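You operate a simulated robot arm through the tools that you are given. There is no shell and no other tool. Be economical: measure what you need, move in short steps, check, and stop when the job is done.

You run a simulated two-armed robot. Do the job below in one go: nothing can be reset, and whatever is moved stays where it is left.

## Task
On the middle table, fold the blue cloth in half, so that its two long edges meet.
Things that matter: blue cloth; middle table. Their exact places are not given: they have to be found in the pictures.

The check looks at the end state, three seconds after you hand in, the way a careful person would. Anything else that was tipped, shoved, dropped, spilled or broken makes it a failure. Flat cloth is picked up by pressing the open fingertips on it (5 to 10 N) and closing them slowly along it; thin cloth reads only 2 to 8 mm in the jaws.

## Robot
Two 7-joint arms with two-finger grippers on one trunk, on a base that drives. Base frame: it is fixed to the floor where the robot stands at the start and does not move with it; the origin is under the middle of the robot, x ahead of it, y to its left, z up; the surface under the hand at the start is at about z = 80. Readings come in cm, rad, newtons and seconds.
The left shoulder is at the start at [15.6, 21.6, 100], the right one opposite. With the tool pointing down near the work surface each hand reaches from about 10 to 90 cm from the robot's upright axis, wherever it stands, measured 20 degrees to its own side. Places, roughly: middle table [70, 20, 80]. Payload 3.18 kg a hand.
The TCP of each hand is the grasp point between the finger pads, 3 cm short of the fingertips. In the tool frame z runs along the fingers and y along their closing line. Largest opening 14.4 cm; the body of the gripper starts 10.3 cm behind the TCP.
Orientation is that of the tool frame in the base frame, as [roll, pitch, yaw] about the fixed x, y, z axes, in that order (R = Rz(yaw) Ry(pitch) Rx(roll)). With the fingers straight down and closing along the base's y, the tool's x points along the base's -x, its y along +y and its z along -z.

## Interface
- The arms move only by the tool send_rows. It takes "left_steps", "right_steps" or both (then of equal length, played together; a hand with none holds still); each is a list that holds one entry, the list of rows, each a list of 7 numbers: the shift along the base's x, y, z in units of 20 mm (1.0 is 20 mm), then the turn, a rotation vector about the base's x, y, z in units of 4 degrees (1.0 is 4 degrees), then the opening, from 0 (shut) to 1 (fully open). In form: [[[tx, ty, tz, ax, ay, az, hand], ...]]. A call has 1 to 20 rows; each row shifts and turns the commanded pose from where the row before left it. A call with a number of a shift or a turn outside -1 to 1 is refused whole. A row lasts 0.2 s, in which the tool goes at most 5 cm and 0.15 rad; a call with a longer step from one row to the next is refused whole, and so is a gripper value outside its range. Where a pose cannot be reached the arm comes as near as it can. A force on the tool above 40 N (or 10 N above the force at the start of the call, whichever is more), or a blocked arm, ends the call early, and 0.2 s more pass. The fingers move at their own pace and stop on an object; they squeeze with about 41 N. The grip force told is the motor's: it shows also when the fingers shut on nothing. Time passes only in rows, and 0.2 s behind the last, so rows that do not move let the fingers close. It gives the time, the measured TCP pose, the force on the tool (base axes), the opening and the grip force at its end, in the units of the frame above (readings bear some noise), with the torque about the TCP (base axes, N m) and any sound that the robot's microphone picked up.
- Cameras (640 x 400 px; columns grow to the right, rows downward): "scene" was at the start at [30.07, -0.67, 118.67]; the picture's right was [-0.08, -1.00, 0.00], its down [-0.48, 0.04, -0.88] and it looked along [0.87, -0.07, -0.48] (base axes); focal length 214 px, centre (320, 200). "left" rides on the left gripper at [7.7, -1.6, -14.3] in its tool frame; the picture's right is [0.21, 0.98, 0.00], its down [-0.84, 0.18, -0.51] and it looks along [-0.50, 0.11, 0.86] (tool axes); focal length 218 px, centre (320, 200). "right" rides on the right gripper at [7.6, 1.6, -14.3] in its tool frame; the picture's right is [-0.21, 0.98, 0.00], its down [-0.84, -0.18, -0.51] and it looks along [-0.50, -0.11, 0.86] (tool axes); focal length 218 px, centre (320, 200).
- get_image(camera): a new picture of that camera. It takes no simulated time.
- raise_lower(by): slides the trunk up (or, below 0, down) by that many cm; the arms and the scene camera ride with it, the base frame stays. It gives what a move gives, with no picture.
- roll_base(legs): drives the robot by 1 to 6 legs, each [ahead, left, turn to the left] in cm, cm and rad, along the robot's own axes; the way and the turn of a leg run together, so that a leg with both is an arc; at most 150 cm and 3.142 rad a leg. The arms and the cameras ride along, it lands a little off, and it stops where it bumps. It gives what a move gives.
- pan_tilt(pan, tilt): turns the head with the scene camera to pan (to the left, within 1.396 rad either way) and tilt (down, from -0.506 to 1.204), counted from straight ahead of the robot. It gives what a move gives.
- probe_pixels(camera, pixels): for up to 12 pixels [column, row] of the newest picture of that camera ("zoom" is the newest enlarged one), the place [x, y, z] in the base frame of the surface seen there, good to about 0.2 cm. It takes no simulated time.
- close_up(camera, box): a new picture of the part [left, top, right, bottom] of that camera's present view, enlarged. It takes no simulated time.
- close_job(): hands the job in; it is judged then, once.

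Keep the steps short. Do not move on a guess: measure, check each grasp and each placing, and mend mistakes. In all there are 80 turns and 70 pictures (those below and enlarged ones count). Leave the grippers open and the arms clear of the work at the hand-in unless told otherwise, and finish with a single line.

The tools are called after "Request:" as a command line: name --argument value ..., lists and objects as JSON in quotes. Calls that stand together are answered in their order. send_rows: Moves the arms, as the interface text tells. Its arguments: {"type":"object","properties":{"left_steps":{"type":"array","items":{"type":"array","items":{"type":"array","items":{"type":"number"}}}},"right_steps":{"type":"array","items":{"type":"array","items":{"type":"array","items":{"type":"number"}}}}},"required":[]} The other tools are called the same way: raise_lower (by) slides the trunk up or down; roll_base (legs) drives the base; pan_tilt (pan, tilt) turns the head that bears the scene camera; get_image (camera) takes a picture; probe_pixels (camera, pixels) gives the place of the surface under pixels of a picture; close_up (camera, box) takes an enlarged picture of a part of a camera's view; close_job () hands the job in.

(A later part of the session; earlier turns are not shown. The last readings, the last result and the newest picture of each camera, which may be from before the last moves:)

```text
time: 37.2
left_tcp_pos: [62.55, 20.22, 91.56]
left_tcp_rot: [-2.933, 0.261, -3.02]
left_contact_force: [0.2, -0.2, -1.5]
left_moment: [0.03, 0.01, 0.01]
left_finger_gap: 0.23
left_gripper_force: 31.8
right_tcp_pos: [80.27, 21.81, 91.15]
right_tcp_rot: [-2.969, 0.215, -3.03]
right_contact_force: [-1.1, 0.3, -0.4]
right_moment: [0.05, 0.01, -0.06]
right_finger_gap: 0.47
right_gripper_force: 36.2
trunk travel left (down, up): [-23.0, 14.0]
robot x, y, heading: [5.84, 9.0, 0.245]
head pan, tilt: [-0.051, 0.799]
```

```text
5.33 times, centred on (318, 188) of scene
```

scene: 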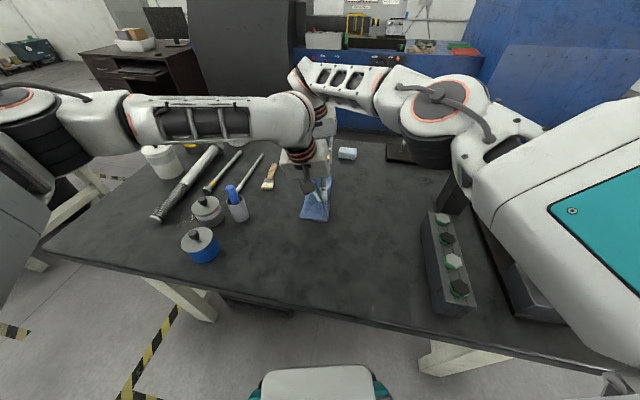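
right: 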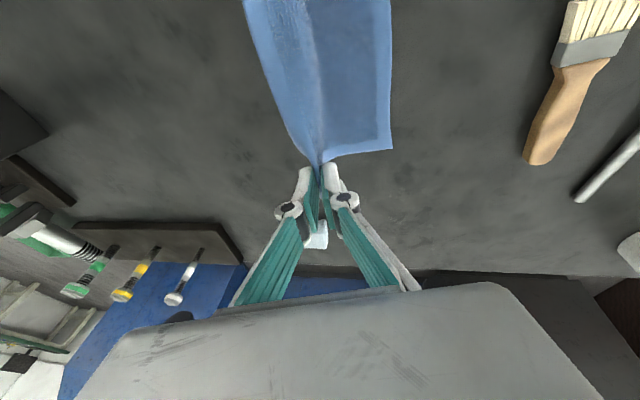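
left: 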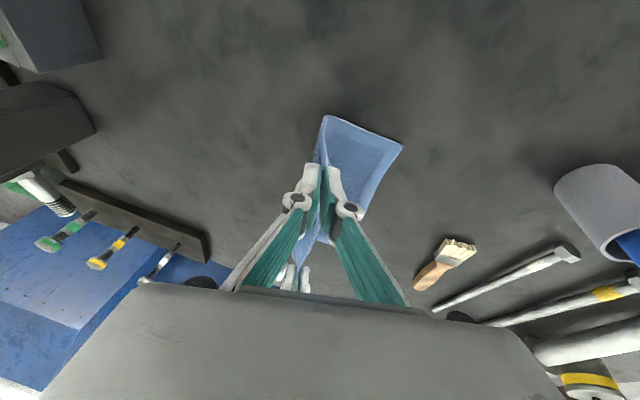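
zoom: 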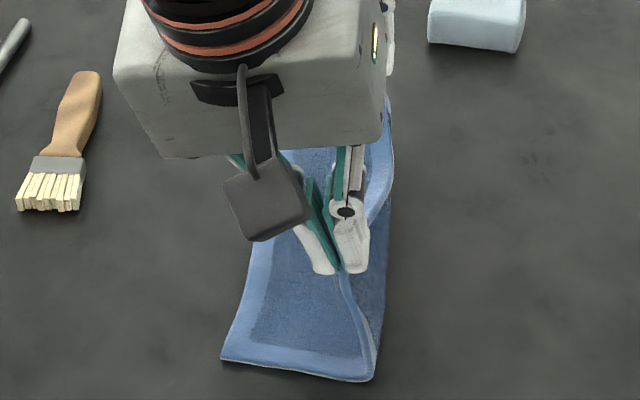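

The left still holds the edge as a single layer, and the fold is forming cleanly. Now the second half of the arc, stopping about 2 cm above the lower layer.

Request:
send_rows --left_steps '[[[-0.03, 0.45, 0, -0.3, 0, 0, 0], [-0.03, 0.45, -0.05, -0.3, 0, 0, 0], [-0.03, 0.45, -0.1, -0.3, 0, 0, 0], [-0.03, 0.45, -0.2, -0.3, 0, 0, 0], [-0.03, 0.45, -0.3, -0.3, 0, 0, 0], [-0.03, 0.45, -0.4, -0.3, 0, 0, 0], [-0.03, 0.45, -0.5, -0.3, 0, 0, 0], [-0.03, 0.45, -0.6, -0.3, 0, 0, 0], [-0.03, 0.4, -0.6, 0, 0, 0, 0], [0, 0, 0, 0, 0, 0, 0]]]' --right_steps '[[[-0.04, 0.43, 0, -0.3, 0, 0, 0], [-0.04, 0.43, -0.05, -0.3, 0, 0, 0], [-0.04, 0.43, -0.1, -0.3, 0, 0, 0], [-0.04, 0.43, -0.2, -0.3, 0, 0, 0], [-0.04, 0.43, -0.3, -0.3, 0, 0, 0], [-0.04, 0.43, -0.4, -0.3, 0, 0, 0], [-0.04, 0.43, -0.5, -0.3, 0, 0, 0], [-0.04, 0.43, -0.6, -0.3, 0, 0, 0], [-0.04, 0.43, -0.6, 0, 0, 0, 0], [0, 0, 0, 0, 0, 0, 0]]]'

Request:
get_image --camera "left"

Request:
get_image --camera "right"

Request:
close_up --camera "scene" --box '[256, 140, 384, 240]'

```text
time: 39.6
left_tcp_pos: [62.01, 28.23, 85.79]
left_tcp_rot: [-2.76, 0.238, -2.978]
left_contact_force: [-0.1, 0.2, -0.2]
left_moment: [0.02, 0.0, -0.03]
left_finger_gap: 0.02
left_gripper_force: 30.6
right_tcp_pos: [80.13, 19.46, 88.85]
right_tcp_rot: [-2.876, 0.199, -3.104]
right_contact_force: [0.1, -1.1, -0.3]
right_moment: [0.07, 0.02, 0.04]
right_finger_gap: 0.43
right_gripper_force: 35.4
right hand out of reach, approached as far as the arm can: row 2, 3, 4, 5, 6, 7, 8, 9
trunk travel left (down, up): [-23.0, 14.0]
robot x, y, heading: [6.14, 8.72, 0.244]
head pan, tilt: [-0.051, 0.799]
stopped in row 10 (right hand): the arm was blocked; the commanded pose is now the measured one
```

```text
40 pictures are left
```

left: 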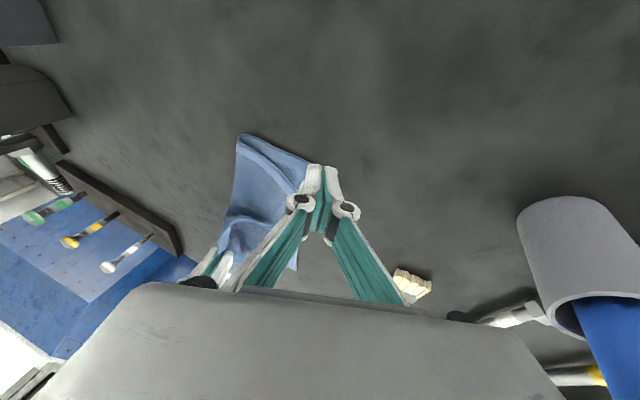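

```text
39 pictures are left
```

right: 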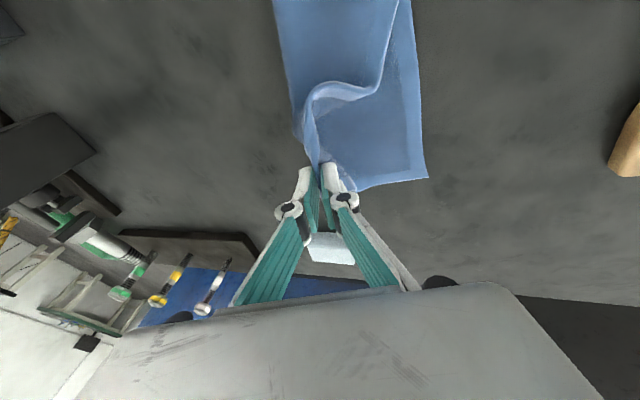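

```text
4.00 times, centred on (320, 190) of scene
```

zoom: 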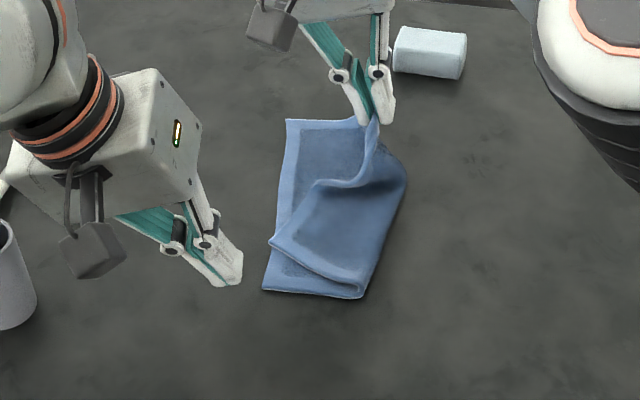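

The right arm ran out of reach. The left let its corner down almost at its place, so the near half is already folded over. The right still holds the far corner at (80.1, 19.5). I'll raise the left hand well clear of the mug, and lower the right 3 cm so the cloth stays slack.

Request:
send_rows --left_steps '[[[0, 0, 1, 0, 0, 0, 0], [0, 0, 1, 0, 0, 0, 0], [0, 0, 1, 0, 0, 0, 0], [0, 0, 1, 0, 0, 0, 0], [0, 0, 1, 0, 0, 0, 0], [0, 0, 1, 0, 0, 0, 0], [0, 0, 1, 0, 0, 0, 0], [0, 0, 1, 0, 0, 0, 0], [0, 0, 1, 0, 0, 0, 0], [0, 0, 1, 0, 0, 0, 0], [0, 0, 0, 0, 0, 0, 0]]]' --right_steps '[[[0, 0, -0.3, 0, 0, 0, 0], [0, 0, -0.3, 0, 0, 0, 0], [0, 0, -0.3, 0, 0, 0, 0], [0, 0, -0.3, 0, 0, 0, 0], [0, 0, -0.3, 0, 0, 0, 0], [0, 0, 0, 0, 0, 0, 0], [0, 0, 0, 0, 0, 0, 0], [0, 0, 0, 0, 0, 0, 0], [0, 0, 0, 0, 0, 0, 0], [0, 0, 0, 0, 0, 0, 0], [0, 0, 0, 0, 0, 0, 0]]]'

Request:
get_image --camera "scene"

```text
time: 42.0
left_tcp_pos: [62.1, 28.56, 105.83]
left_tcp_rot: [-2.761, 0.234, -2.976]
left_contact_force: [0.6, 0.4, -0.6]
left_moment: [-0.02, 0.03, -0.02]
left_finger_gap: 0.0
left_gripper_force: 30.5
right_tcp_pos: [80.08, 19.35, 85.98]
right_tcp_rot: [-2.877, 0.2, -3.107]
right_contact_force: [-2.2, -1.5, -0.8]
right_moment: [-0.21, -0.13, -0.01]
right_finger_gap: 0.22
right_gripper_force: 30.1
trunk travel left (down, up): [-23.0, 14.0]
robot x, y, heading: [6.06, 8.89, 0.244]
head pan, tilt: [-0.051, 0.799]
```

```text
37 pictures are left
```

scene: 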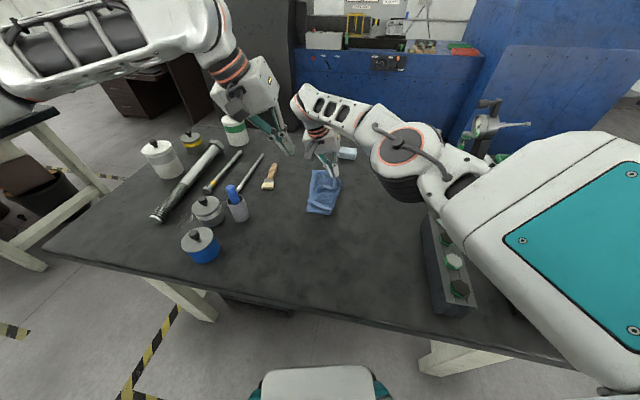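

The right still holds. I'll drive the base left 9 cm (and 1 cm ahead) so the right hand carries the corner across.

Request:
roll_base --legs '[[1, 9, 0]]'

Request:
close_up --camera "scene" --box '[256, 120, 416, 220]'

Request:
get_image --camera "right"

```text
time: 43.4
left_tcp_pos: [60.86, 37.59, 105.89]
left_tcp_rot: [-2.761, 0.238, -2.975]
left_contact_force: [-0.9, 0.5, 0.4]
left_moment: [-0.03, 0.02, -0.02]
left_finger_gap: 0.01
left_gripper_force: 30.3
right_tcp_pos: [78.91, 28.4, 85.97]
right_tcp_rot: [-2.878, 0.202, -3.109]
right_contact_force: [-0.8, -0.8, 1.1]
right_moment: [0.24, -0.1, 0.07]
right_finger_gap: 0.2
right_gripper_force: 31.9
trunk travel left (down, up): [-23.0, 14.0]
robot x, y, heading: [4.71, 17.87, 0.247]
head pan, tilt: [-0.051, 0.799]
```

```text
4.00 times, centred on (336, 170) of scene
```

zoom: 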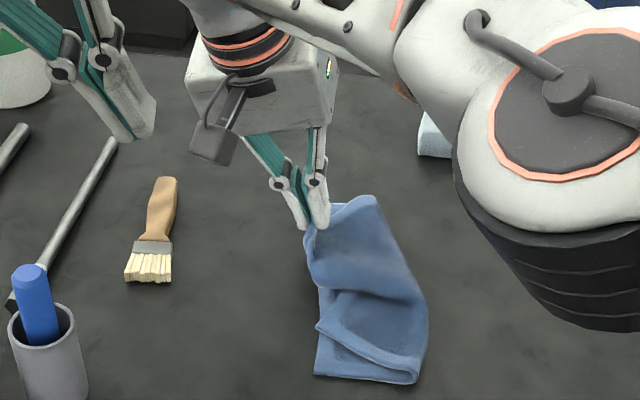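

```text
35 pictures are left
```

right: 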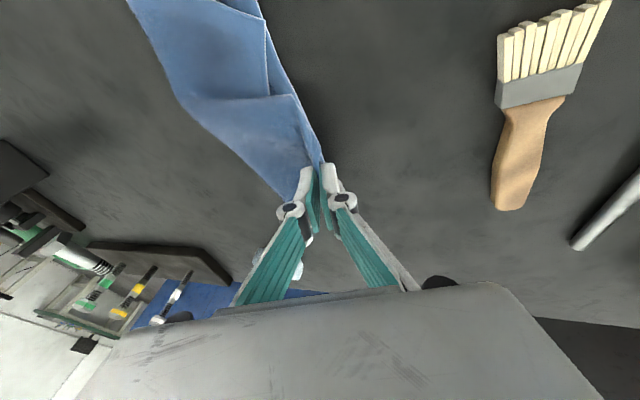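

The far corner is over the far left corner. I'll nudge it 6 mm ahead and 8 mm left, and lower it onto the lower layer.

Request:
send_rows --right_steps '[[[0.1, 0.13, -0.15, 0, 0, 0, 0], [0.1, 0.13, -0.15, 0, 0, 0, 0], [0.1, 0.13, -0.15, 0, 0, 0, 0], [0, 0, -0.15, 0, 0, 0, 0], [0, 0, -0.15, 0, 0, 0, 0], [0, 0, -0.1, 0, 0, 0, 0], [0, 0, 0, 0, 0, 0, 0]]]'

Request:
close_up --camera "scene" --box '[300, 140, 396, 220]'

```text
time: 45.0
left_tcp_pos: [60.82, 37.37, 105.88]
left_tcp_rot: [-2.762, 0.237, -2.976]
left_contact_force: [-0.1, 0.8, 0.4]
left_moment: [0.04, 0.03, -0.03]
left_finger_gap: 0.02
left_gripper_force: 31.2
right_tcp_pos: [79.61, 27.26, 85.02]
right_tcp_rot: [-2.884, 0.199, -3.131]
right_contact_force: [-0.1, -0.1, -0.3]
right_moment: [-0.01, 0.04, 0.0]
right_finger_gap: 0.61
right_gripper_force: 35.4
right hand out of reach, approached as far as the arm can: row 1, 2, 3
trunk travel left (down, up): [-23.0, 14.0]
robot x, y, heading: [4.76, 17.79, 0.244]
head pan, tilt: [-0.051, 0.799]
```

```text
5.00 times, centred on (348, 180) of scene
```

zoom: 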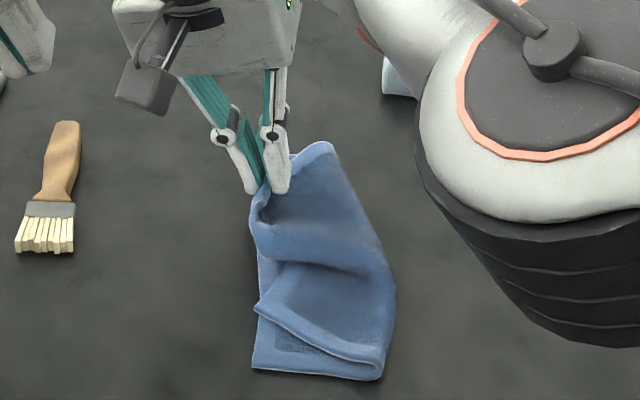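

The right arm is still at its reach limit and slid back slightly. I'll look from the right camera and drive the base a bit further to carry it.

Request:
roll_base --legs '[[1.2, 1.5, 0]]'

Request:
get_image --camera "right"

```text
time: 45.9
left_tcp_pos: [61.73, 39.25, 105.81]
left_tcp_rot: [-2.76, 0.238, -2.976]
left_contact_force: [0.0, 0.3, 1.0]
left_moment: [-0.04, 0.04, -0.03]
left_finger_gap: 0.0
left_gripper_force: 30.4
right_tcp_pos: [80.46, 29.0, 84.67]
right_tcp_rot: [-2.879, 0.2, -3.129]
right_contact_force: [0.2, 0.4, -0.1]
right_moment: [0.0, 0.01, 0.03]
right_finger_gap: 0.57
right_gripper_force: 32.9
trunk travel left (down, up): [-23.0, 14.0]
robot x, y, heading: [5.23, 19.72, 0.249]
head pan, tilt: [-0.051, 0.799]
```

```text
33 pictures are left
```

right: 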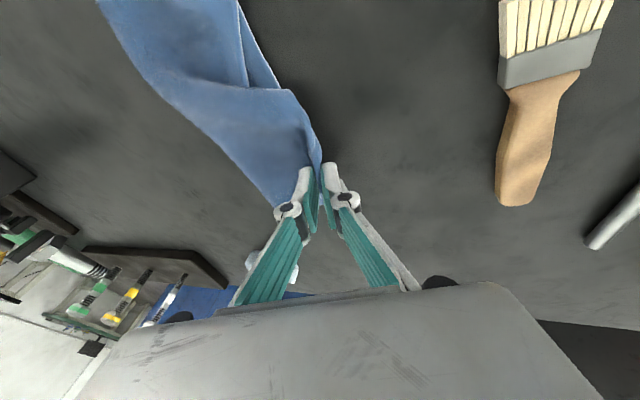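

The tips are at about (81, 28.2), just above the layers. I'll open them slightly and lift straight up.

Request:
send_rows --right_steps '[[[0, 0, -0.1, 0, 0, 0, 0], [0, 0, 0, 0, 0, 0, 0.06], [0, 0, 0, 0, 0, 0, 0.1], [0, 0, 0, 0, 0, 0, 0.1], [0, 0, 0.3, 0, 0, 0, 0.1], [0, 0, 0.5, 0, 0, 0, 0.1], [0, 0, 0.5, 0, 0, 0, 0.1], [0, 0, 0.5, 0, 0, 0, 0.1], [0, 0, 0.5, 0, 0, 0, 0.1], [-0.8, -0.8, 0.8, 0, 0, 0, 0.1], [-1, -1, 0.5, 0, 0, 0, 0.1], [-1, -1, 0, 0, 0, 0, 0.1], [-1, -1, 0, 0, 0, 0, 0.1], [0, -1, 0, 0, 0, 0, 0.1], [0, -1, 0, 0, 0, 0, 0.1], [0, -1, 0, 0, 0, 0, 0.1], [0, -1, 0, 0, 0, 0, 0.1]]]'

Request:
get_image --camera "scene"

Request:
close_up --camera "scene" --box '[270, 130, 398, 230]'

```text
time: 49.5
left_tcp_pos: [61.76, 39.18, 105.84]
left_tcp_rot: [-2.762, 0.237, -2.98]
left_contact_force: [-0.5, -0.3, -0.4]
left_moment: [0.0, -0.01, 0.0]
left_finger_gap: 0.0
left_gripper_force: 30.6
right_tcp_pos: [72.75, 13.24, 91.81]
right_tcp_rot: [-2.877, 0.201, -3.129]
right_contact_force: [0.5, -0.2, 0.0]
right_moment: [-0.01, -0.01, 0.01]
right_finger_gap: 1.43
right_gripper_force: 0.1
trunk travel left (down, up): [-23.0, 14.0]
robot x, y, heading: [5.64, 19.65, 0.243]
head pan, tilt: [-0.051, 0.799]
```

```text
32 pictures are left
```

scene: 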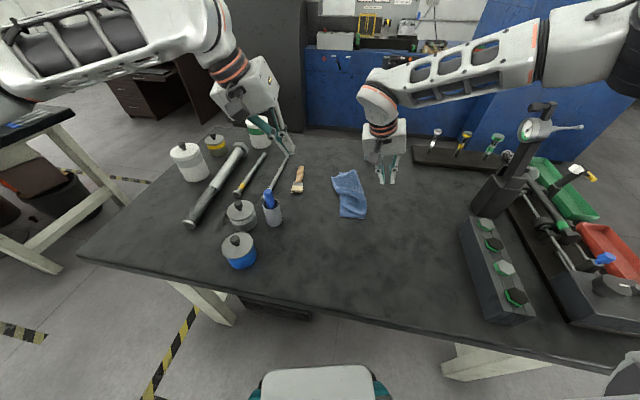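

```text
4.00 times, centred on (334, 180) of scene
```

zoom: 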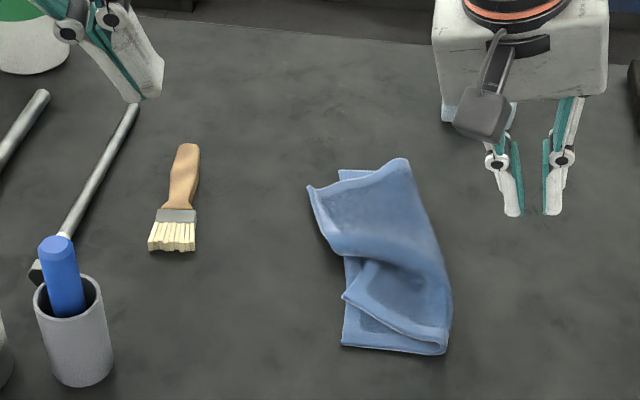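

Folded over, but not neat: the far top corner overshoots to the left and the near top corner is skewed. I'll measure it.

Request:
close_up --camera "scene" --box '[322, 162, 386, 222]'

```text
6.67 times, centred on (354, 192) of scene
```

zoom: 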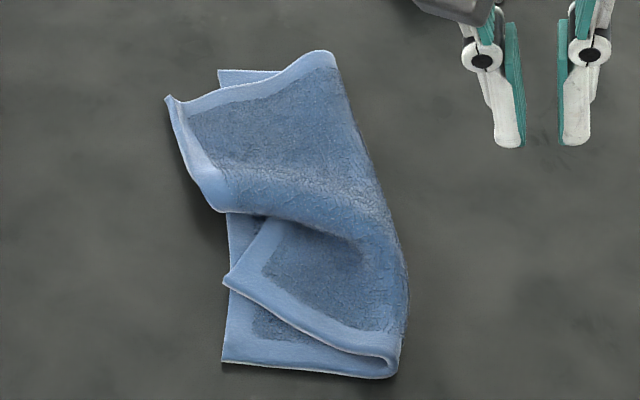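

Request:
probe_pixels --camera "zoom" --pixels '[[220, 73], [172, 100], [226, 278], [224, 360], [395, 370], [325, 55], [210, 200], [230, 225], [405, 280], [280, 78], [310, 345], [260, 200]]'

```text
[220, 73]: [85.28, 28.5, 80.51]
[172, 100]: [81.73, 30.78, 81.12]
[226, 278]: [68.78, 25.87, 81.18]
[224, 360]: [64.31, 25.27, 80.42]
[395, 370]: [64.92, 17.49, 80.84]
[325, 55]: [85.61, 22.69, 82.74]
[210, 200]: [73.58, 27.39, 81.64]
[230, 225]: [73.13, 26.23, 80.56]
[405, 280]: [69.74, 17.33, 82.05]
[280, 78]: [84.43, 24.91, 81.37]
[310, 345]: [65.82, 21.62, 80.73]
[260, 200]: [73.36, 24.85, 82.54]
```

The top layer is bunched along its length:
- The far top corner, at (81.7, 30.8), belongs at (85.3, 28.5).
- The near top corner, at (68.8, 25.9), belongs at (64.3, 25.3).

Pulling them apart will flatten it. The far corner juts 2–3 cm past the lower layer, so I'll grip it there with the right hand, upright and closing across that edge.

Request:
send_rows --right_steps '[[[0.345, 0.8, 0, 0.378, 0, 0.56, 0.153], [0.345, 0.8, 0, 0.378, 0, 0.56, 0.153], [0.345, 0.8, 0, 0.378, 0, 0.56, 0.153], [0.345, 0.8, 0, 0.378, 0, 0.56, 0.153], [0.345, 0.8, 0, 0.378, 0, 0.56, 0.153], [0.345, 0.8, 0, 0.378, 0, 0.56, 0.153], [0.345, 0.8, 0, 0.378, 0, 0.56, 0.153], [0.345, 0.8, 0, 0.378, 0, 0.56, 0.153], [0.345, 0.8, 0, 0.378, 0, 0.56, 0.153], [0.345, 0.8, 0, 0.378, 0, 0.56, 0.153], [0, 0, -0.8, 0, 0, 0, 0.153], [0, 0, -0.8, 0, 0, 0, 0.153], [0, 0, -0.8, 0, 0, 0, 0.153], [0, 0, -0.6, 0, 0, 0, 0.153], [0, 0, 0, 0, 0, 0, 0.153]]]'

Request:
get_image --camera "right"

Request:
close_up --camera "scene" --box '[302, 142, 398, 222]'

```text
time: 52.7
left_tcp_pos: [61.67, 39.3, 105.76]
left_tcp_rot: [-2.76, 0.238, -2.976]
left_contact_force: [0.3, -0.4, -0.7]
left_moment: [0.0, 0.02, -0.02]
left_finger_gap: 0.0
left_gripper_force: 30.6
right_tcp_pos: [79.64, 29.4, 85.75]
right_tcp_rot: [3.139, 0.249, -2.795]
right_contact_force: [0.2, 0.4, 0.0]
right_moment: [0.02, 0.03, 0.01]
right_finger_gap: 2.23
right_gripper_force: 0.2
trunk travel left (down, up): [-23.0, 14.0]
robot x, y, heading: [5.42, 19.66, 0.246]
head pan, tilt: [-0.051, 0.799]
```

```text
29 pictures are left
```

right: 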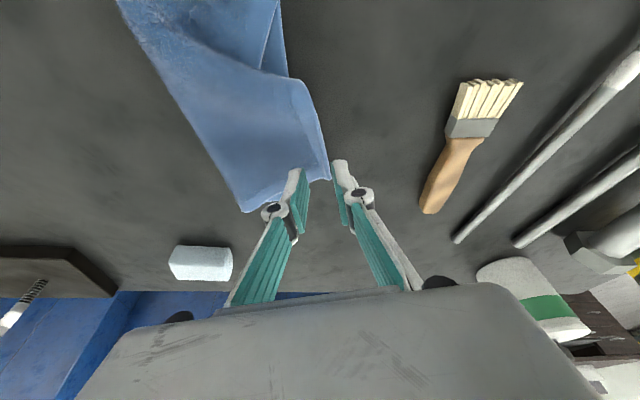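

```text
5.00 times, centred on (350, 182) of scene
```

zoom: 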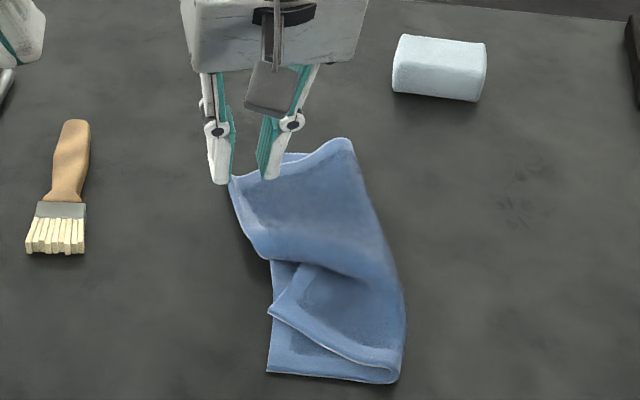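

The edge sits between the fingertips. I'll lower to light contact.

Request:
send_rows --right_steps '[[[0, 0, -0.25, 0, 0, 0, 0.153], [0, 0, -0.25, 0, 0, 0, 0.153], [0, 0, -0.15, 0, 0, 0, 0.153], [0, 0, -0.1, 0, 0, 0, 0.153], [0, 0, -0.1, 0, 0, 0, 0.153], [0, 0, -0.08, 0, 0, 0, 0.153], [0, 0, 0, 0, 0, 0, 0.153]]]'

Request:
get_image --camera "right"

```text
time: 54.3
left_tcp_pos: [61.79, 39.27, 105.81]
left_tcp_rot: [-2.76, 0.236, -2.975]
left_contact_force: [-0.3, 0.5, -0.5]
left_moment: [-0.01, 0.01, -0.04]
left_finger_gap: 0.0
left_gripper_force: 30.8
right_tcp_pos: [79.68, 29.25, 84.1]
right_tcp_rot: [3.142, 0.247, -2.796]
right_contact_force: [0.0, 0.5, 0.2]
right_moment: [0.03, 0.02, -0.04]
right_finger_gap: 2.19
right_gripper_force: 0.0
trunk travel left (down, up): [-23.0, 14.0]
robot x, y, heading: [5.45, 19.57, 0.248]
head pan, tilt: [-0.051, 0.799]
```

```text
27 pictures are left
```

right: 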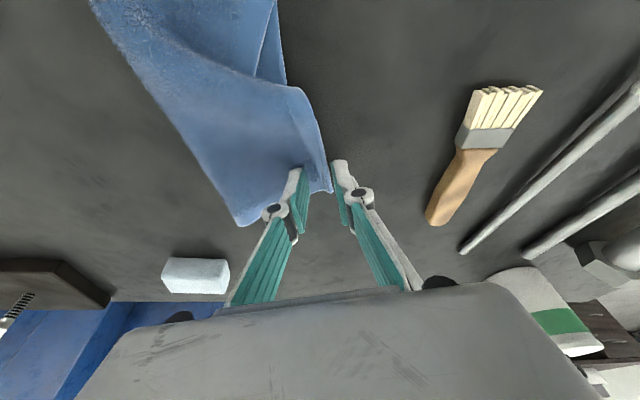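

Request:
send_rows --right_steps '[[[0, 0, -0.1, 0, 0, 0, 0.153], [0, 0, -0.08, 0, 0, 0, 0.153], [0, 0, -0.08, 0, 0, 0, 0.153], [0, 0, 0, 0, 0, 0, 0.153]]]'

```text
time: 55.3
left_tcp_pos: [61.65, 39.26, 105.84]
left_tcp_rot: [-2.76, 0.237, -2.975]
left_contact_force: [0.2, -0.3, -0.7]
left_moment: [0.02, -0.01, -0.01]
left_finger_gap: 0.0
left_gripper_force: 30.5
right_tcp_pos: [79.63, 29.33, 83.53]
right_tcp_rot: [-3.141, 0.248, -2.795]
right_contact_force: [0.8, 0.2, 2.6]
right_moment: [-0.1, -0.03, 0.02]
right_finger_gap: 2.19
right_gripper_force: 0.0
trunk travel left (down, up): [-23.0, 14.0]
robot x, y, heading: [5.47, 19.3, 0.253]
head pan, tilt: [-0.051, 0.799]
```

Light contact at 2.6 N. I'll press a hair more and close slowly.

Request:
send_rows --right_steps '[[[0, 0, -0.06, 0, 0, 0, 0.153], [0, 0, 0, 0, 0, 0, 0.14], [0, 0, 0, 0, 0, 0, 0.125], [0, 0, 0, 0, 0, 0, 0.11], [0, 0, 0, 0, 0, 0, 0.095], [0, 0, 0, 0, 0, 0, 0.08], [0, 0, 0, 0, 0, 0, 0.065], [0, 0, 0, 0, 0, 0, 0.05], [0, 0, 0, 0, 0, 0, 0.035], [0, 0, 0, 0, 0, 0, 0.02], [0, 0, 0, 0, 0, 0, 0], [0, 0, 0, 0, 0, 0, 0], [0, 0, 0, 0, 0, 0, 0]]]'

Request:
get_image --camera "right"

```text
time: 58.1
left_tcp_pos: [61.77, 39.22, 105.76]
left_tcp_rot: [-2.761, 0.236, -2.976]
left_contact_force: [-0.3, 0.0, -0.7]
left_moment: [-0.03, -0.04, 0.0]
left_finger_gap: 0.02
left_gripper_force: 30.3
right_tcp_pos: [79.73, 29.35, 83.3]
right_tcp_rot: [3.141, 0.246, -2.797]
right_contact_force: [-0.1, -0.4, 1.0]
right_moment: [-0.12, 0.02, 0.0]
right_finger_gap: 0.44
right_gripper_force: 31.1
trunk travel left (down, up): [-23.0, 14.0]
robot x, y, heading: [5.37, 19.76, 0.245]
head pan, tilt: [-0.051, 0.799]
```

```text
26 pictures are left
```

right: 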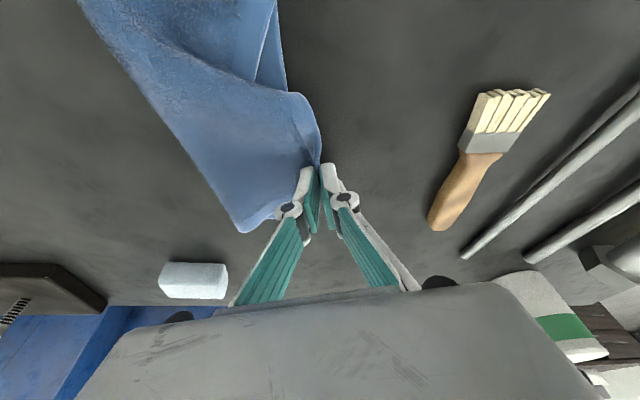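

Held (4.4 mm). I'll lift 1.2 cm and carry the far corner to its place: 3 cm ahead and 1.3 cm right, with a 14° turn.

Request:
send_rows --right_steps '[[[0, 0, 0.3, 0, 0, 0, 0], [0, 0, 0.3, 0, 0, 0, 0], [0.25, -0.1, 0, 0, 0, -0.6, 0], [0.25, -0.1, 0, 0, 0, -0.6, 0], [0.25, -0.1, 0, 0, 0, -0.6, 0], [0.25, -0.1, 0, 0, 0, -0.6, 0], [0.25, -0.1, 0, 0, 0, -0.6, 0], [0.25, -0.1, 0, 0, 0, -0.5, 0], [0, 0, 0, 0, 0, 0, 0]]]'

Request:
get_image --camera "right"

Request:
close_up --camera "scene" --box '[302, 142, 398, 222]'

```text
time: 60.1
left_tcp_pos: [61.65, 39.34, 105.88]
left_tcp_rot: [-2.762, 0.237, -2.975]
left_contact_force: [0.4, -0.3, -0.5]
left_moment: [-0.02, 0.04, 0.01]
left_finger_gap: 0.0
left_gripper_force: 30.7
right_tcp_pos: [82.73, 28.13, 84.53]
right_tcp_rot: [3.14, 0.248, -3.04]
right_contact_force: [-0.4, 0.4, 3.8]
right_moment: [-0.02, -0.02, 0.01]
right_finger_gap: 0.07
right_gripper_force: 33.5
trunk travel left (down, up): [-23.0, 14.0]
robot x, y, heading: [5.42, 19.51, 0.251]
head pan, tilt: [-0.051, 0.799]
```

```text
25 pictures are left
```

right: 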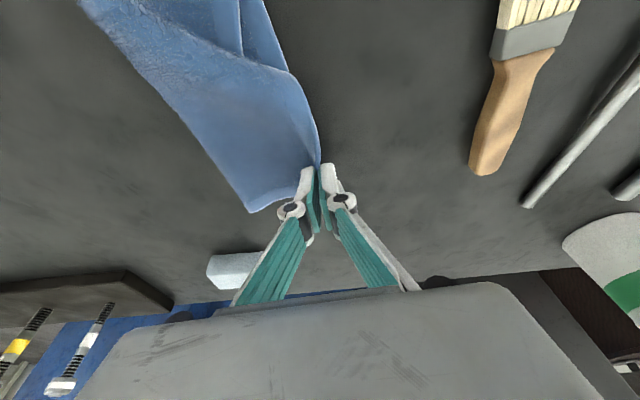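

```text
5.00 times, centred on (350, 182) of scene
```

zoom: 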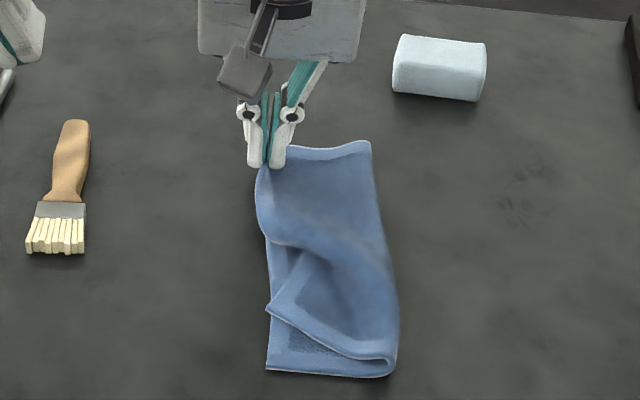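

The far end lies well now. I'll leave the right hand there as an anchor and work on the near top corner with the left. First I'll measure it.

Request:
probe_pixels --camera "zoom" --pixels '[[269, 310], [268, 369], [268, 250], [305, 335], [340, 350], [380, 362], [390, 372], [310, 265], [285, 295], [258, 195], [370, 143], [398, 300]]'

```text
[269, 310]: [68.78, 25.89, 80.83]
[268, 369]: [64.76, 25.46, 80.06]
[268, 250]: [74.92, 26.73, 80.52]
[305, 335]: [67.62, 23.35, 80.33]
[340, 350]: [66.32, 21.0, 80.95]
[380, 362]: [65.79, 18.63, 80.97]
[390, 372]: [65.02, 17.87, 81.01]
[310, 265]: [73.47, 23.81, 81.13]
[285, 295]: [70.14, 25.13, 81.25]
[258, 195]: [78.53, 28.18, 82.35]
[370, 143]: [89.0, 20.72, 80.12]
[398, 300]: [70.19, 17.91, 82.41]
```

The right jaw reads nearly empty, so it has let go and the far end is lying in place. I'll open it a little and take the right hand away, then bring the closed left fingertips, upright, over the near top corner to slide the top layer toward the robot.

Request:
send_rows --right_steps '[[[0, 0, 0, 0, 0, 0, 0.04], [0, 0, 0, 0, 0, 0, 0.06], [0, 0, 0.3, 0, 0, 0, 0.06], [0, 0, 0.5, 0, 0, 0, 0.06], [0, 0, 0.5, 0, 0, 0, 0.06], [0, 0, 0.8, 0, 0, 0, 0.06], [-0.5, -0.5, 0.8, 0, 0, 0, 0.06], [-1, -1, 0.5, 0, 0, 0, 0.06], [-1, -1, 0.5, 0, 0, 0, 0.06], [-1, -1, 0.5, 0, 0, 0, 0.06], [-1, -1, 0, 0, 0, 0, 0.06], [-1, -1, 0, 0, 0, 0, 0.06], [-1, -1, 0, 0, 0, 0, 0.06], [-1, -1, 0, 0, 0, 0, 0.06], [-0.5, -1, 0, 0, 0, 0, 0.06], [0, -1, 0, 0, 0, 0, 0.06], [0, -1, 0, 0, 0, 0, 0.06], [0, -1, 0, 0, 0, 0, 0.06], [0, 0, 0, 0, 0, 0, 0.06]]]'

Request:
send_rows --left_steps '[[[0.4, -0.8, 0, 0.6, 0, 0, 0], [0.4, -0.8, 0, 0.6, 0, 0, 0], [0.4, -0.8, 0, 0.6, 0, 0, 0], [0.4, -0.8, -0.6, 0.6, 0, 0, 0], [0.4, -0.8, -0.8, 0.6, 0, 0, 0], [0.4, -0.8, -0.8, 0.6, 0, 0, 0], [0.4, -0.8, -0.8, 0.6, 0, 0, 0], [0.4, -0.8, -0.8, 0.6, 0, 0, 0], [0.4, -0.8, -0.8, 0.7, 0, 0, 0], [0.1, 0, -1, 0, 0, 0, 0], [0, 0, -1, 0, 0, 0, 0], [0, 0, -1, 0, 0, 0, 0], [0, 0, -1, 0, 0, 0, 0], [0, 0, -0.8, 0, 0, 0, 0], [0, 0, 0, 0, 0, 0, 0]]]'

Request:
close_up --camera "scene" --box '[302, 142, 398, 222]'

Request:
get_image --camera "left"

```text
time: 64.1
left_tcp_pos: [61.76, 39.21, 105.78]
left_tcp_rot: [-2.761, 0.237, -2.978]
left_contact_force: [0.6, 0.0, 0.1]
left_moment: [-0.01, -0.05, 0.01]
left_finger_gap: 0.01
left_gripper_force: 30.6
right_tcp_pos: [66.84, 5.19, 93.42]
right_tcp_rot: [3.141, 0.247, -3.04]
right_contact_force: [0.5, 0.3, -0.7]
right_moment: [-0.05, 0.02, -0.01]
right_finger_gap: 0.85
right_gripper_force: 0.1
trunk travel left (down, up): [-23.0, 14.0]
robot x, y, heading: [5.76, 19.83, 0.249]
head pan, tilt: [-0.051, 0.799]
```

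```text
time: 67.3
left_tcp_pos: [69.12, 24.87, 87.1]
left_tcp_rot: [3.128, 0.281, -3.078]
left_contact_force: [0.3, 0.3, -0.1]
left_moment: [0.02, -0.02, 0.01]
left_finger_gap: 0.01
left_gripper_force: 31.0
right_tcp_pos: [66.82, 4.91, 93.37]
right_tcp_rot: [3.141, 0.248, -3.042]
right_contact_force: [-0.7, -0.2, 0.3]
right_moment: [-0.05, -0.01, 0.0]
right_finger_gap: 0.85
right_gripper_force: 0.1
trunk travel left (down, up): [-23.0, 14.0]
robot x, y, heading: [5.09, 19.35, 0.251]
head pan, tilt: [-0.051, 0.799]
```

```text
5.00 times, centred on (350, 182) of scene
```

zoom: 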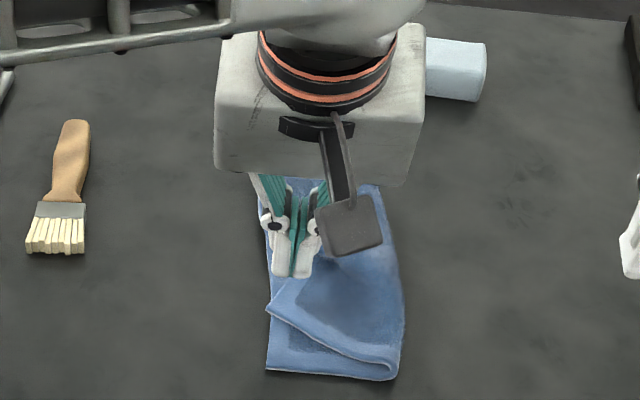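

```text
22 pictures are left
```

left: 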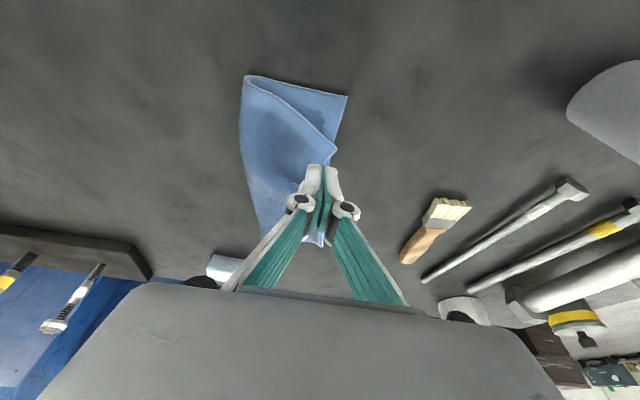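

The closed fingertips are above (69.9, 24.9), just inside the near top corner. I'll lower to light contact.

Request:
send_rows --left_steps '[[[0, 0, -0.4, 0, 0, 0, 0], [0, 0, -0.4, 0, 0, 0, 0], [0, 0, -0.3, 0, 0, 0, 0], [0, 0, -0.2, 0, 0, 0, 0], [0, 0, -0.1, 0, 0, 0, 0], [0, 0, -0.1, 0, 0, 0, 0], [0, 0, -0.08, 0, 0, 0, 0], [0, 0, 0, 0, 0, 0, 0]]]'

```text
time: 69.1
left_tcp_pos: [69.07, 24.8, 83.79]
left_tcp_rot: [3.127, 0.282, -3.078]
left_contact_force: [0.6, -0.8, 0.1]
left_moment: [0.02, 0.0, -0.02]
left_finger_gap: 0.01
left_gripper_force: 30.7
right_tcp_pos: [66.71, 5.03, 93.29]
right_tcp_rot: [3.141, 0.247, -3.039]
right_contact_force: [0.1, -0.4, 0.4]
right_moment: [0.0, 0.0, 0.0]
right_finger_gap: 0.85
right_gripper_force: 0.1
trunk travel left (down, up): [-23.0, 14.0]
robot x, y, heading: [5.44, 19.47, 0.246]
head pan, tilt: [-0.051, 0.799]
```

Request:
send_rows --left_steps '[[[0, 0, -0.06, 0, 0, 0, 0], [0, 0, -0.06, 0, 0, 0, 0], [0, 0, 0, 0, 0, 0, 0]]]'

```text
time: 69.9
left_tcp_pos: [69.16, 24.84, 83.68]
left_tcp_rot: [3.127, 0.283, -3.08]
left_contact_force: [-0.5, -0.2, 1.3]
left_moment: [-0.02, 0.03, -0.03]
left_finger_gap: 0.0
left_gripper_force: 30.6
right_tcp_pos: [66.76, 5.09, 93.31]
right_tcp_rot: [3.139, 0.25, -3.039]
right_contact_force: [0.2, 1.3, 0.5]
right_moment: [0.0, -0.02, 0.02]
right_finger_gap: 0.85
right_gripper_force: 0.1
trunk travel left (down, up): [-23.0, 14.0]
robot x, y, heading: [5.43, 19.79, 0.249]
head pan, tilt: [-0.051, 0.799]
```

Contact has begun (1.3 N). I'll press a touch more, about 3 N, and slide 2 cm toward the robot as a trial.

Request:
send_rows --left_steps '[[[0, 0, -0.05, 0, 0, 0, 0], [-0.1, 0, 0, 0, 0, 0, 0], [-0.15, 0, 0, 0, 0, 0, 0], [-0.15, 0, 0, 0, 0, 0, 0], [-0.2, 0, 0, 0, 0, 0, 0], [-0.2, 0, 0, 0, 0, 0, 0], [-0.2, 0, 0, 0, 0, 0, 0], [0, 0, 0, 0, 0, 0, 0]]]'

Request:
close_up --camera "scene" --box '[302, 142, 398, 222]'

```text
time: 71.7
left_tcp_pos: [67.05, 24.88, 83.54]
left_tcp_rot: [3.129, 0.28, -3.079]
left_contact_force: [0.2, 0.2, 1.3]
left_moment: [-0.02, -0.04, 0.03]
left_finger_gap: 0.03
left_gripper_force: 30.7
right_tcp_pos: [66.69, 5.05, 93.39]
right_tcp_rot: [-3.14, 0.248, -3.04]
right_contact_force: [0.2, 0.5, 0.8]
right_moment: [0.0, 0.0, 0.03]
right_finger_gap: 0.85
right_gripper_force: 0.0
trunk travel left (down, up): [-23.0, 14.0]
robot x, y, heading: [5.34, 19.91, 0.246]
head pan, tilt: [-0.051, 0.799]
```

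```text
5.00 times, centred on (350, 182) of scene
```

zoom: 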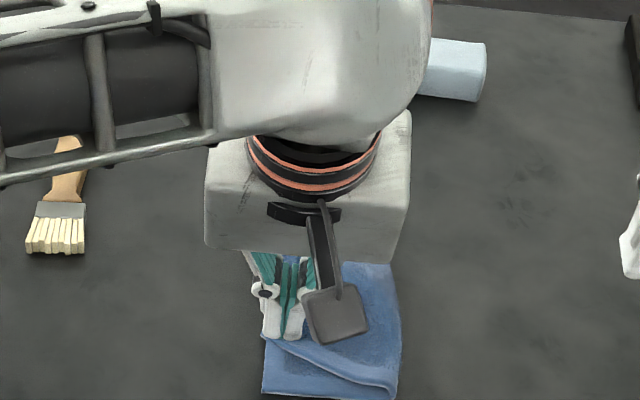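

The whole cloth slid rather than the top layer alone, so friction sliding is no good. I'll lift off and turn the left hand upright, about 64°, so its fingers close across the top layer's near edge. Then I'll measure.

Request:
send_rows --left_steps '[[[0, 0, 0.5, 0, 0, 0, 0], [0, 0, 0.8, 0, 0, 0, 0], [0, 0, 1, 0, 0.6, 0, 0.15], [-0.8, 0, 1, 0, 0.6, 0, 0.15], [-1, 0, 0, 0, 0.7, 0, 0.15], [-1, 0, 0, 0, 0.7, 0, 0.15], [-1, 0, 0, 0, 0.7, 0, 0.15], [-1, 0, 0, 0, 0.7, 0, 0.15], [-1, 0, 0, 0, 0, 1, 0.15], [-1, 0, 0, 0, 0, 1, 0.15], [0, 0, 0, 0, 0, 1, 0.15], [0, 0, 0, 0, 0, 1, 0.15], [0, 0, 0, 0, 0, 1, 0.15], [0, 0, 0, 0, 0, 1, 0.15], [0, 0, 0, 0, 0, 1, 0.15], [0, 0, 0, 0, 0, 1, 0.15], [0, 0, 0, 0, 0, 1, 0.15], [0, 0, 0, 0, 0, 1, 0.15], [0, 0, 0, 0, 0, 1, 0.15], [0, 0, 0, 0, 0, 1, 0.15]]]'

Request:
close_up --camera "scene" --box '[302, 142, 398, 222]'

```text
time: 75.9
left_tcp_pos: [53.62, 24.79, 90.03]
left_tcp_rot: [3.111, 0.002, -2.244]
left_contact_force: [0.1, 0.2, -0.3]
left_moment: [0.02, 0.0, -0.01]
left_finger_gap: 2.16
left_gripper_force: 0.1
right_tcp_pos: [66.74, 5.11, 93.36]
right_tcp_rot: [3.141, 0.247, -3.04]
right_contact_force: [-0.1, 0.4, 0.1]
right_moment: [-0.01, 0.02, -0.02]
right_finger_gap: 0.88
right_gripper_force: 0.1
trunk travel left (down, up): [-23.0, 14.0]
robot x, y, heading: [5.45, 19.61, 0.246]
head pan, tilt: [-0.051, 0.799]
```

```text
5.00 times, centred on (350, 182) of scene
```

zoom: 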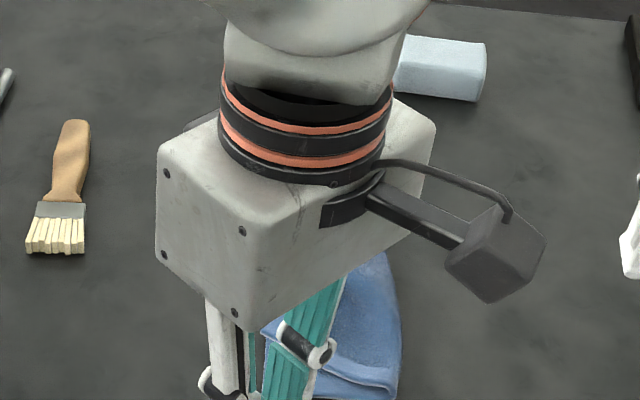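

The hand blocks the scene view; I'll look from the left camera instead.

Request:
get_image --camera "left"

```text
19 pictures are left
```

left: 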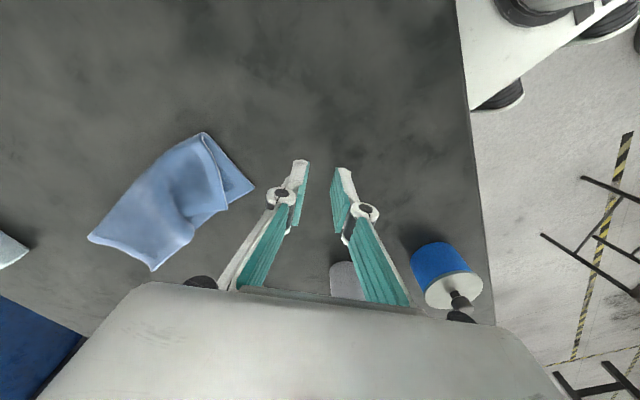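

Request:
probe_pixels --camera "left" --pixels '[[251, 187], [204, 136], [226, 207], [219, 180], [213, 160], [152, 267], [92, 238], [195, 222], [215, 211], [180, 240], [235, 197]]'

```text
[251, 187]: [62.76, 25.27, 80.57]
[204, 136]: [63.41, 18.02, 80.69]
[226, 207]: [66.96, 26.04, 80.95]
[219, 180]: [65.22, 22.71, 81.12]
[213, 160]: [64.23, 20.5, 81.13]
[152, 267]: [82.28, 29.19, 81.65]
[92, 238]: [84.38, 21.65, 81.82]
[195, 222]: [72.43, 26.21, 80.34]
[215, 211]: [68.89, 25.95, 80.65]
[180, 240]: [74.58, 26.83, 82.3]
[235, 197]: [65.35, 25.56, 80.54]
```

Top near corner is at (67.0, 26.0) and should be at (62.8, 25.3). I'll place the left jaw across the top's near edge at about (66.8, 24.3), with a 2.2 cm gap.

Request:
send_rows --left_steps '[[[0.7, -0.03, 0, 0, 0, 0.55, 0.153], [0.7, -0.03, 0, 0, 0, 0.55, 0.153], [0.7, -0.03, 0, 0, 0, 0.55, 0.153], [0.7, -0.03, 0, 0, 0, 0.55, 0.153], [0.7, -0.03, 0, 0, 0, 0.55, 0.153], [0.7, -0.03, 0, 0, 0, 0, 0.153], [0.7, -0.03, 0, 0, 0, 0, 0.153], [0.7, -0.04, -0.5, 0, 0, 0, 0.153], [0.7, 0, -0.5, 0, 0, 0, 0.153], [0.3, 0, -0.5, 0, 0, 0, 0.153], [0, 0, -0.5, 0, 0, 0, 0.153], [0, 0, -0.4, 0, 0, 0, 0.153], [0, 0, 0, 0, 0, 0, 0.153]]]'

Request:
get_image --camera "left"

```text
time: 78.7
left_tcp_pos: [66.73, 24.34, 85.29]
left_tcp_rot: [3.111, 0.002, -2.051]
left_contact_force: [-1.2, -0.4, 0.5]
left_moment: [0.02, -0.01, 0.03]
left_finger_gap: 2.14
left_gripper_force: 0.1
right_tcp_pos: [66.8, 5.08, 93.26]
right_tcp_rot: [3.14, 0.248, -3.039]
right_contact_force: [0.4, 0.3, 0.7]
right_moment: [-0.03, 0.01, 0.01]
right_finger_gap: 0.86
right_gripper_force: 0.1
trunk travel left (down, up): [-23.0, 14.0]
robot x, y, heading: [5.64, 19.6, 0.254]
head pan, tilt: [-0.051, 0.799]
```

```text
18 pictures are left
```

left: 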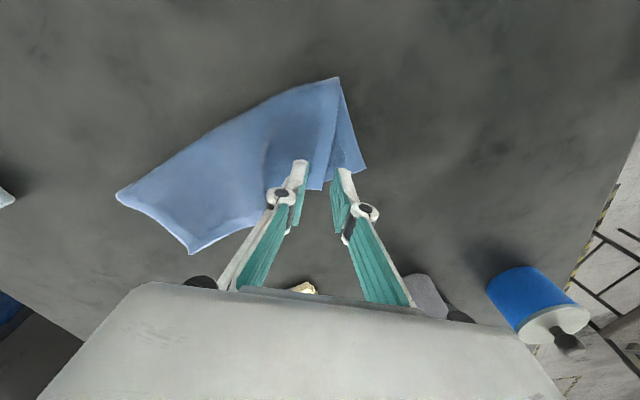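

The top edge (column ~325) sits between the fingertips. I'll lower to contact.

Request:
send_rows --left_steps '[[[0, 0, -0.2, 0, 0, 0, 0.153], [0, 0, -0.2, 0, 0, 0, 0.153], [0, 0, -0.1, 0, 0, 0, 0.153], [0, 0, -0.1, 0, 0, 0, 0.153], [0, 0, -0.05, 0, 0, 0, 0.153], [0, 0, 0, 0, 0, 0, 0.153]]]'

```text
time: 80.1
left_tcp_pos: [66.7, 24.3, 84.02]
left_tcp_rot: [3.11, 0.002, -2.051]
left_contact_force: [0.7, 0.2, 0.5]
left_moment: [0.0, 0.0, 0.0]
left_finger_gap: 2.15
left_gripper_force: 0.0
right_tcp_pos: [66.79, 5.14, 93.35]
right_tcp_rot: [3.141, 0.249, -3.039]
right_contact_force: [0.6, -0.4, -0.1]
right_moment: [0.0, 0.02, 0.01]
right_finger_gap: 0.85
right_gripper_force: 0.1
trunk travel left (down, up): [-23.0, 14.0]
robot x, y, heading: [5.54, 19.45, 0.249]
head pan, tilt: [-0.051, 0.799]
```

Request:
send_rows --left_steps '[[[0, 0, -0.06, 0, 0, 0, 0.153], [0, 0, -0.06, 0, 0, 0, 0.153], [0, 0, -0.04, 0, 0, 0, 0.153], [0, 0, 0, 0, 0, 0, 0.153]]]'

```text
time: 81.1
left_tcp_pos: [66.72, 24.3, 83.73]
left_tcp_rot: [3.11, 0.002, -2.052]
left_contact_force: [0.1, 0.2, 0.6]
left_moment: [0.0, 0.0, -0.02]
left_finger_gap: 2.16
left_gripper_force: 0.0
right_tcp_pos: [66.71, 5.07, 93.39]
right_tcp_rot: [3.139, 0.249, -3.039]
right_contact_force: [0.6, -0.1, -0.3]
right_moment: [0.02, 0.04, -0.01]
right_finger_gap: 0.86
right_gripper_force: 0.2
trunk travel left (down, up): [-23.0, 14.0]
robot x, y, heading: [5.78, 19.86, 0.247]
head pan, tilt: [-0.051, 0.799]
```

Request:
send_rows --left_steps '[[[0, 0, -0.05, 0, 0, 0, 0.153], [0, 0, -0.05, 0, 0, 0, 0.153], [0, 0, 0, 0, 0, 0, 0.153]]]'

```text
time: 81.9
left_tcp_pos: [66.65, 24.41, 83.54]
left_tcp_rot: [3.109, 0.001, -2.052]
left_contact_force: [-0.4, -1.1, 4.9]
left_moment: [-0.04, -0.08, 0.02]
left_finger_gap: 2.11
left_gripper_force: 0.0
right_tcp_pos: [66.64, 5.18, 93.39]
right_tcp_rot: [3.14, 0.248, -3.041]
right_contact_force: [-0.7, -0.8, -0.3]
right_moment: [0.0, 0.03, 0.01]
right_finger_gap: 0.85
right_gripper_force: 0.1
trunk travel left (down, up): [-23.0, 14.0]
robot x, y, heading: [5.18, 19.39, 0.25]
head pan, tilt: [-0.051, 0.799]
```

Pressing at 4.9 N on the inner finger only. I'll close slowly.

Request:
send_rows --left_steps '[[[0, 0, 0, 0, 0, 0, 0.14], [-0.02, 0.01, 0, 0, 0, 0, 0.125], [-0.02, 0.01, 0, 0, 0, 0, 0.11], [-0.02, 0.01, 0, 0, 0, 0, 0.095], [-0.02, 0.01, 0, 0, 0, 0, 0.08], [-0.02, 0.01, 0, 0, 0, 0, 0.065], [0, 0, 0, 0, 0, 0, 0.05], [0, 0, 0, 0, 0, 0, 0.035], [0, 0, 0, 0, 0, 0, 0.02], [0, 0, 0, 0, 0, 0, 0], [0, 0, 0, 0, 0, 0, 0], [0, 0, 0, 0, 0, 0, 0]]]'

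Request:
get_image --camera "left"

```text
time: 84.5
left_tcp_pos: [66.43, 24.53, 83.52]
left_tcp_rot: [3.109, 0.001, -2.051]
left_contact_force: [0.0, 0.3, 1.9]
left_moment: [0.08, 0.01, 0.0]
left_finger_gap: 0.4
left_gripper_force: 31.9
right_tcp_pos: [66.74, 5.15, 93.32]
right_tcp_rot: [-3.14, 0.246, -3.04]
right_contact_force: [-0.1, -0.2, -0.5]
right_moment: [0.03, -0.01, 0.0]
right_finger_gap: 0.85
right_gripper_force: 0.1
trunk travel left (down, up): [-23.0, 14.0]
robot x, y, heading: [5.59, 19.2, 0.246]
head pan, tilt: [-0.051, 0.799]
```

```text
17 pictures are left
```

left: 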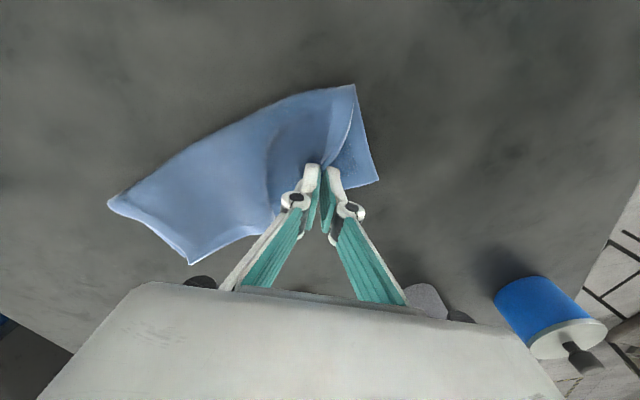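

Gripped (4 mm). I'll lift 1 cm and check that only the top layer comes.

Request:
send_rows --left_steps '[[[0, 0, 0.2, 0, 0, 0, 0], [0, 0, 0.2, 0, 0, 0, 0], [-0.2, 0, 0.2, 0, 0, 0, 0], [0, 0, 0, 0, 0, 0, 0]]]'

Request:
close_up --camera "left" --box '[80, 60, 400, 260]'

```text
time: 85.5
left_tcp_pos: [66.15, 24.41, 84.62]
left_tcp_rot: [3.111, 0.001, -2.051]
left_contact_force: [0.4, 1.0, 3.3]
left_moment: [0.01, -0.11, 0.04]
left_finger_gap: 0.14
left_gripper_force: 35.7
right_tcp_pos: [66.85, 5.08, 93.4]
right_tcp_rot: [3.14, 0.247, -3.04]
right_contact_force: [0.3, 0.1, -0.2]
right_moment: [-0.03, -0.01, 0.03]
right_finger_gap: 0.85
right_gripper_force: 0.1
trunk travel left (down, up): [-23.0, 14.0]
robot x, y, heading: [5.56, 19.7, 0.246]
head pan, tilt: [-0.051, 0.799]
```

```text
2.00 times, centred on (240, 160) of left
```

zoom: 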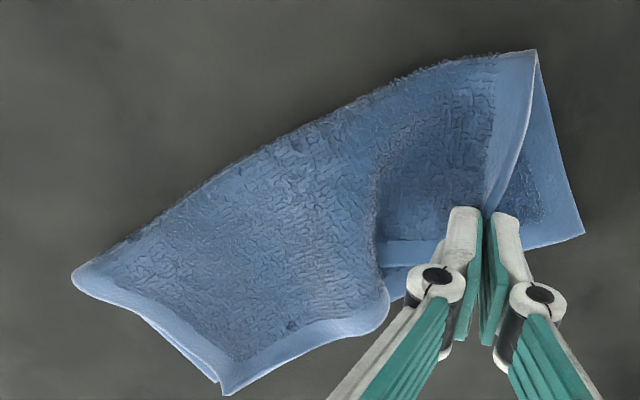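

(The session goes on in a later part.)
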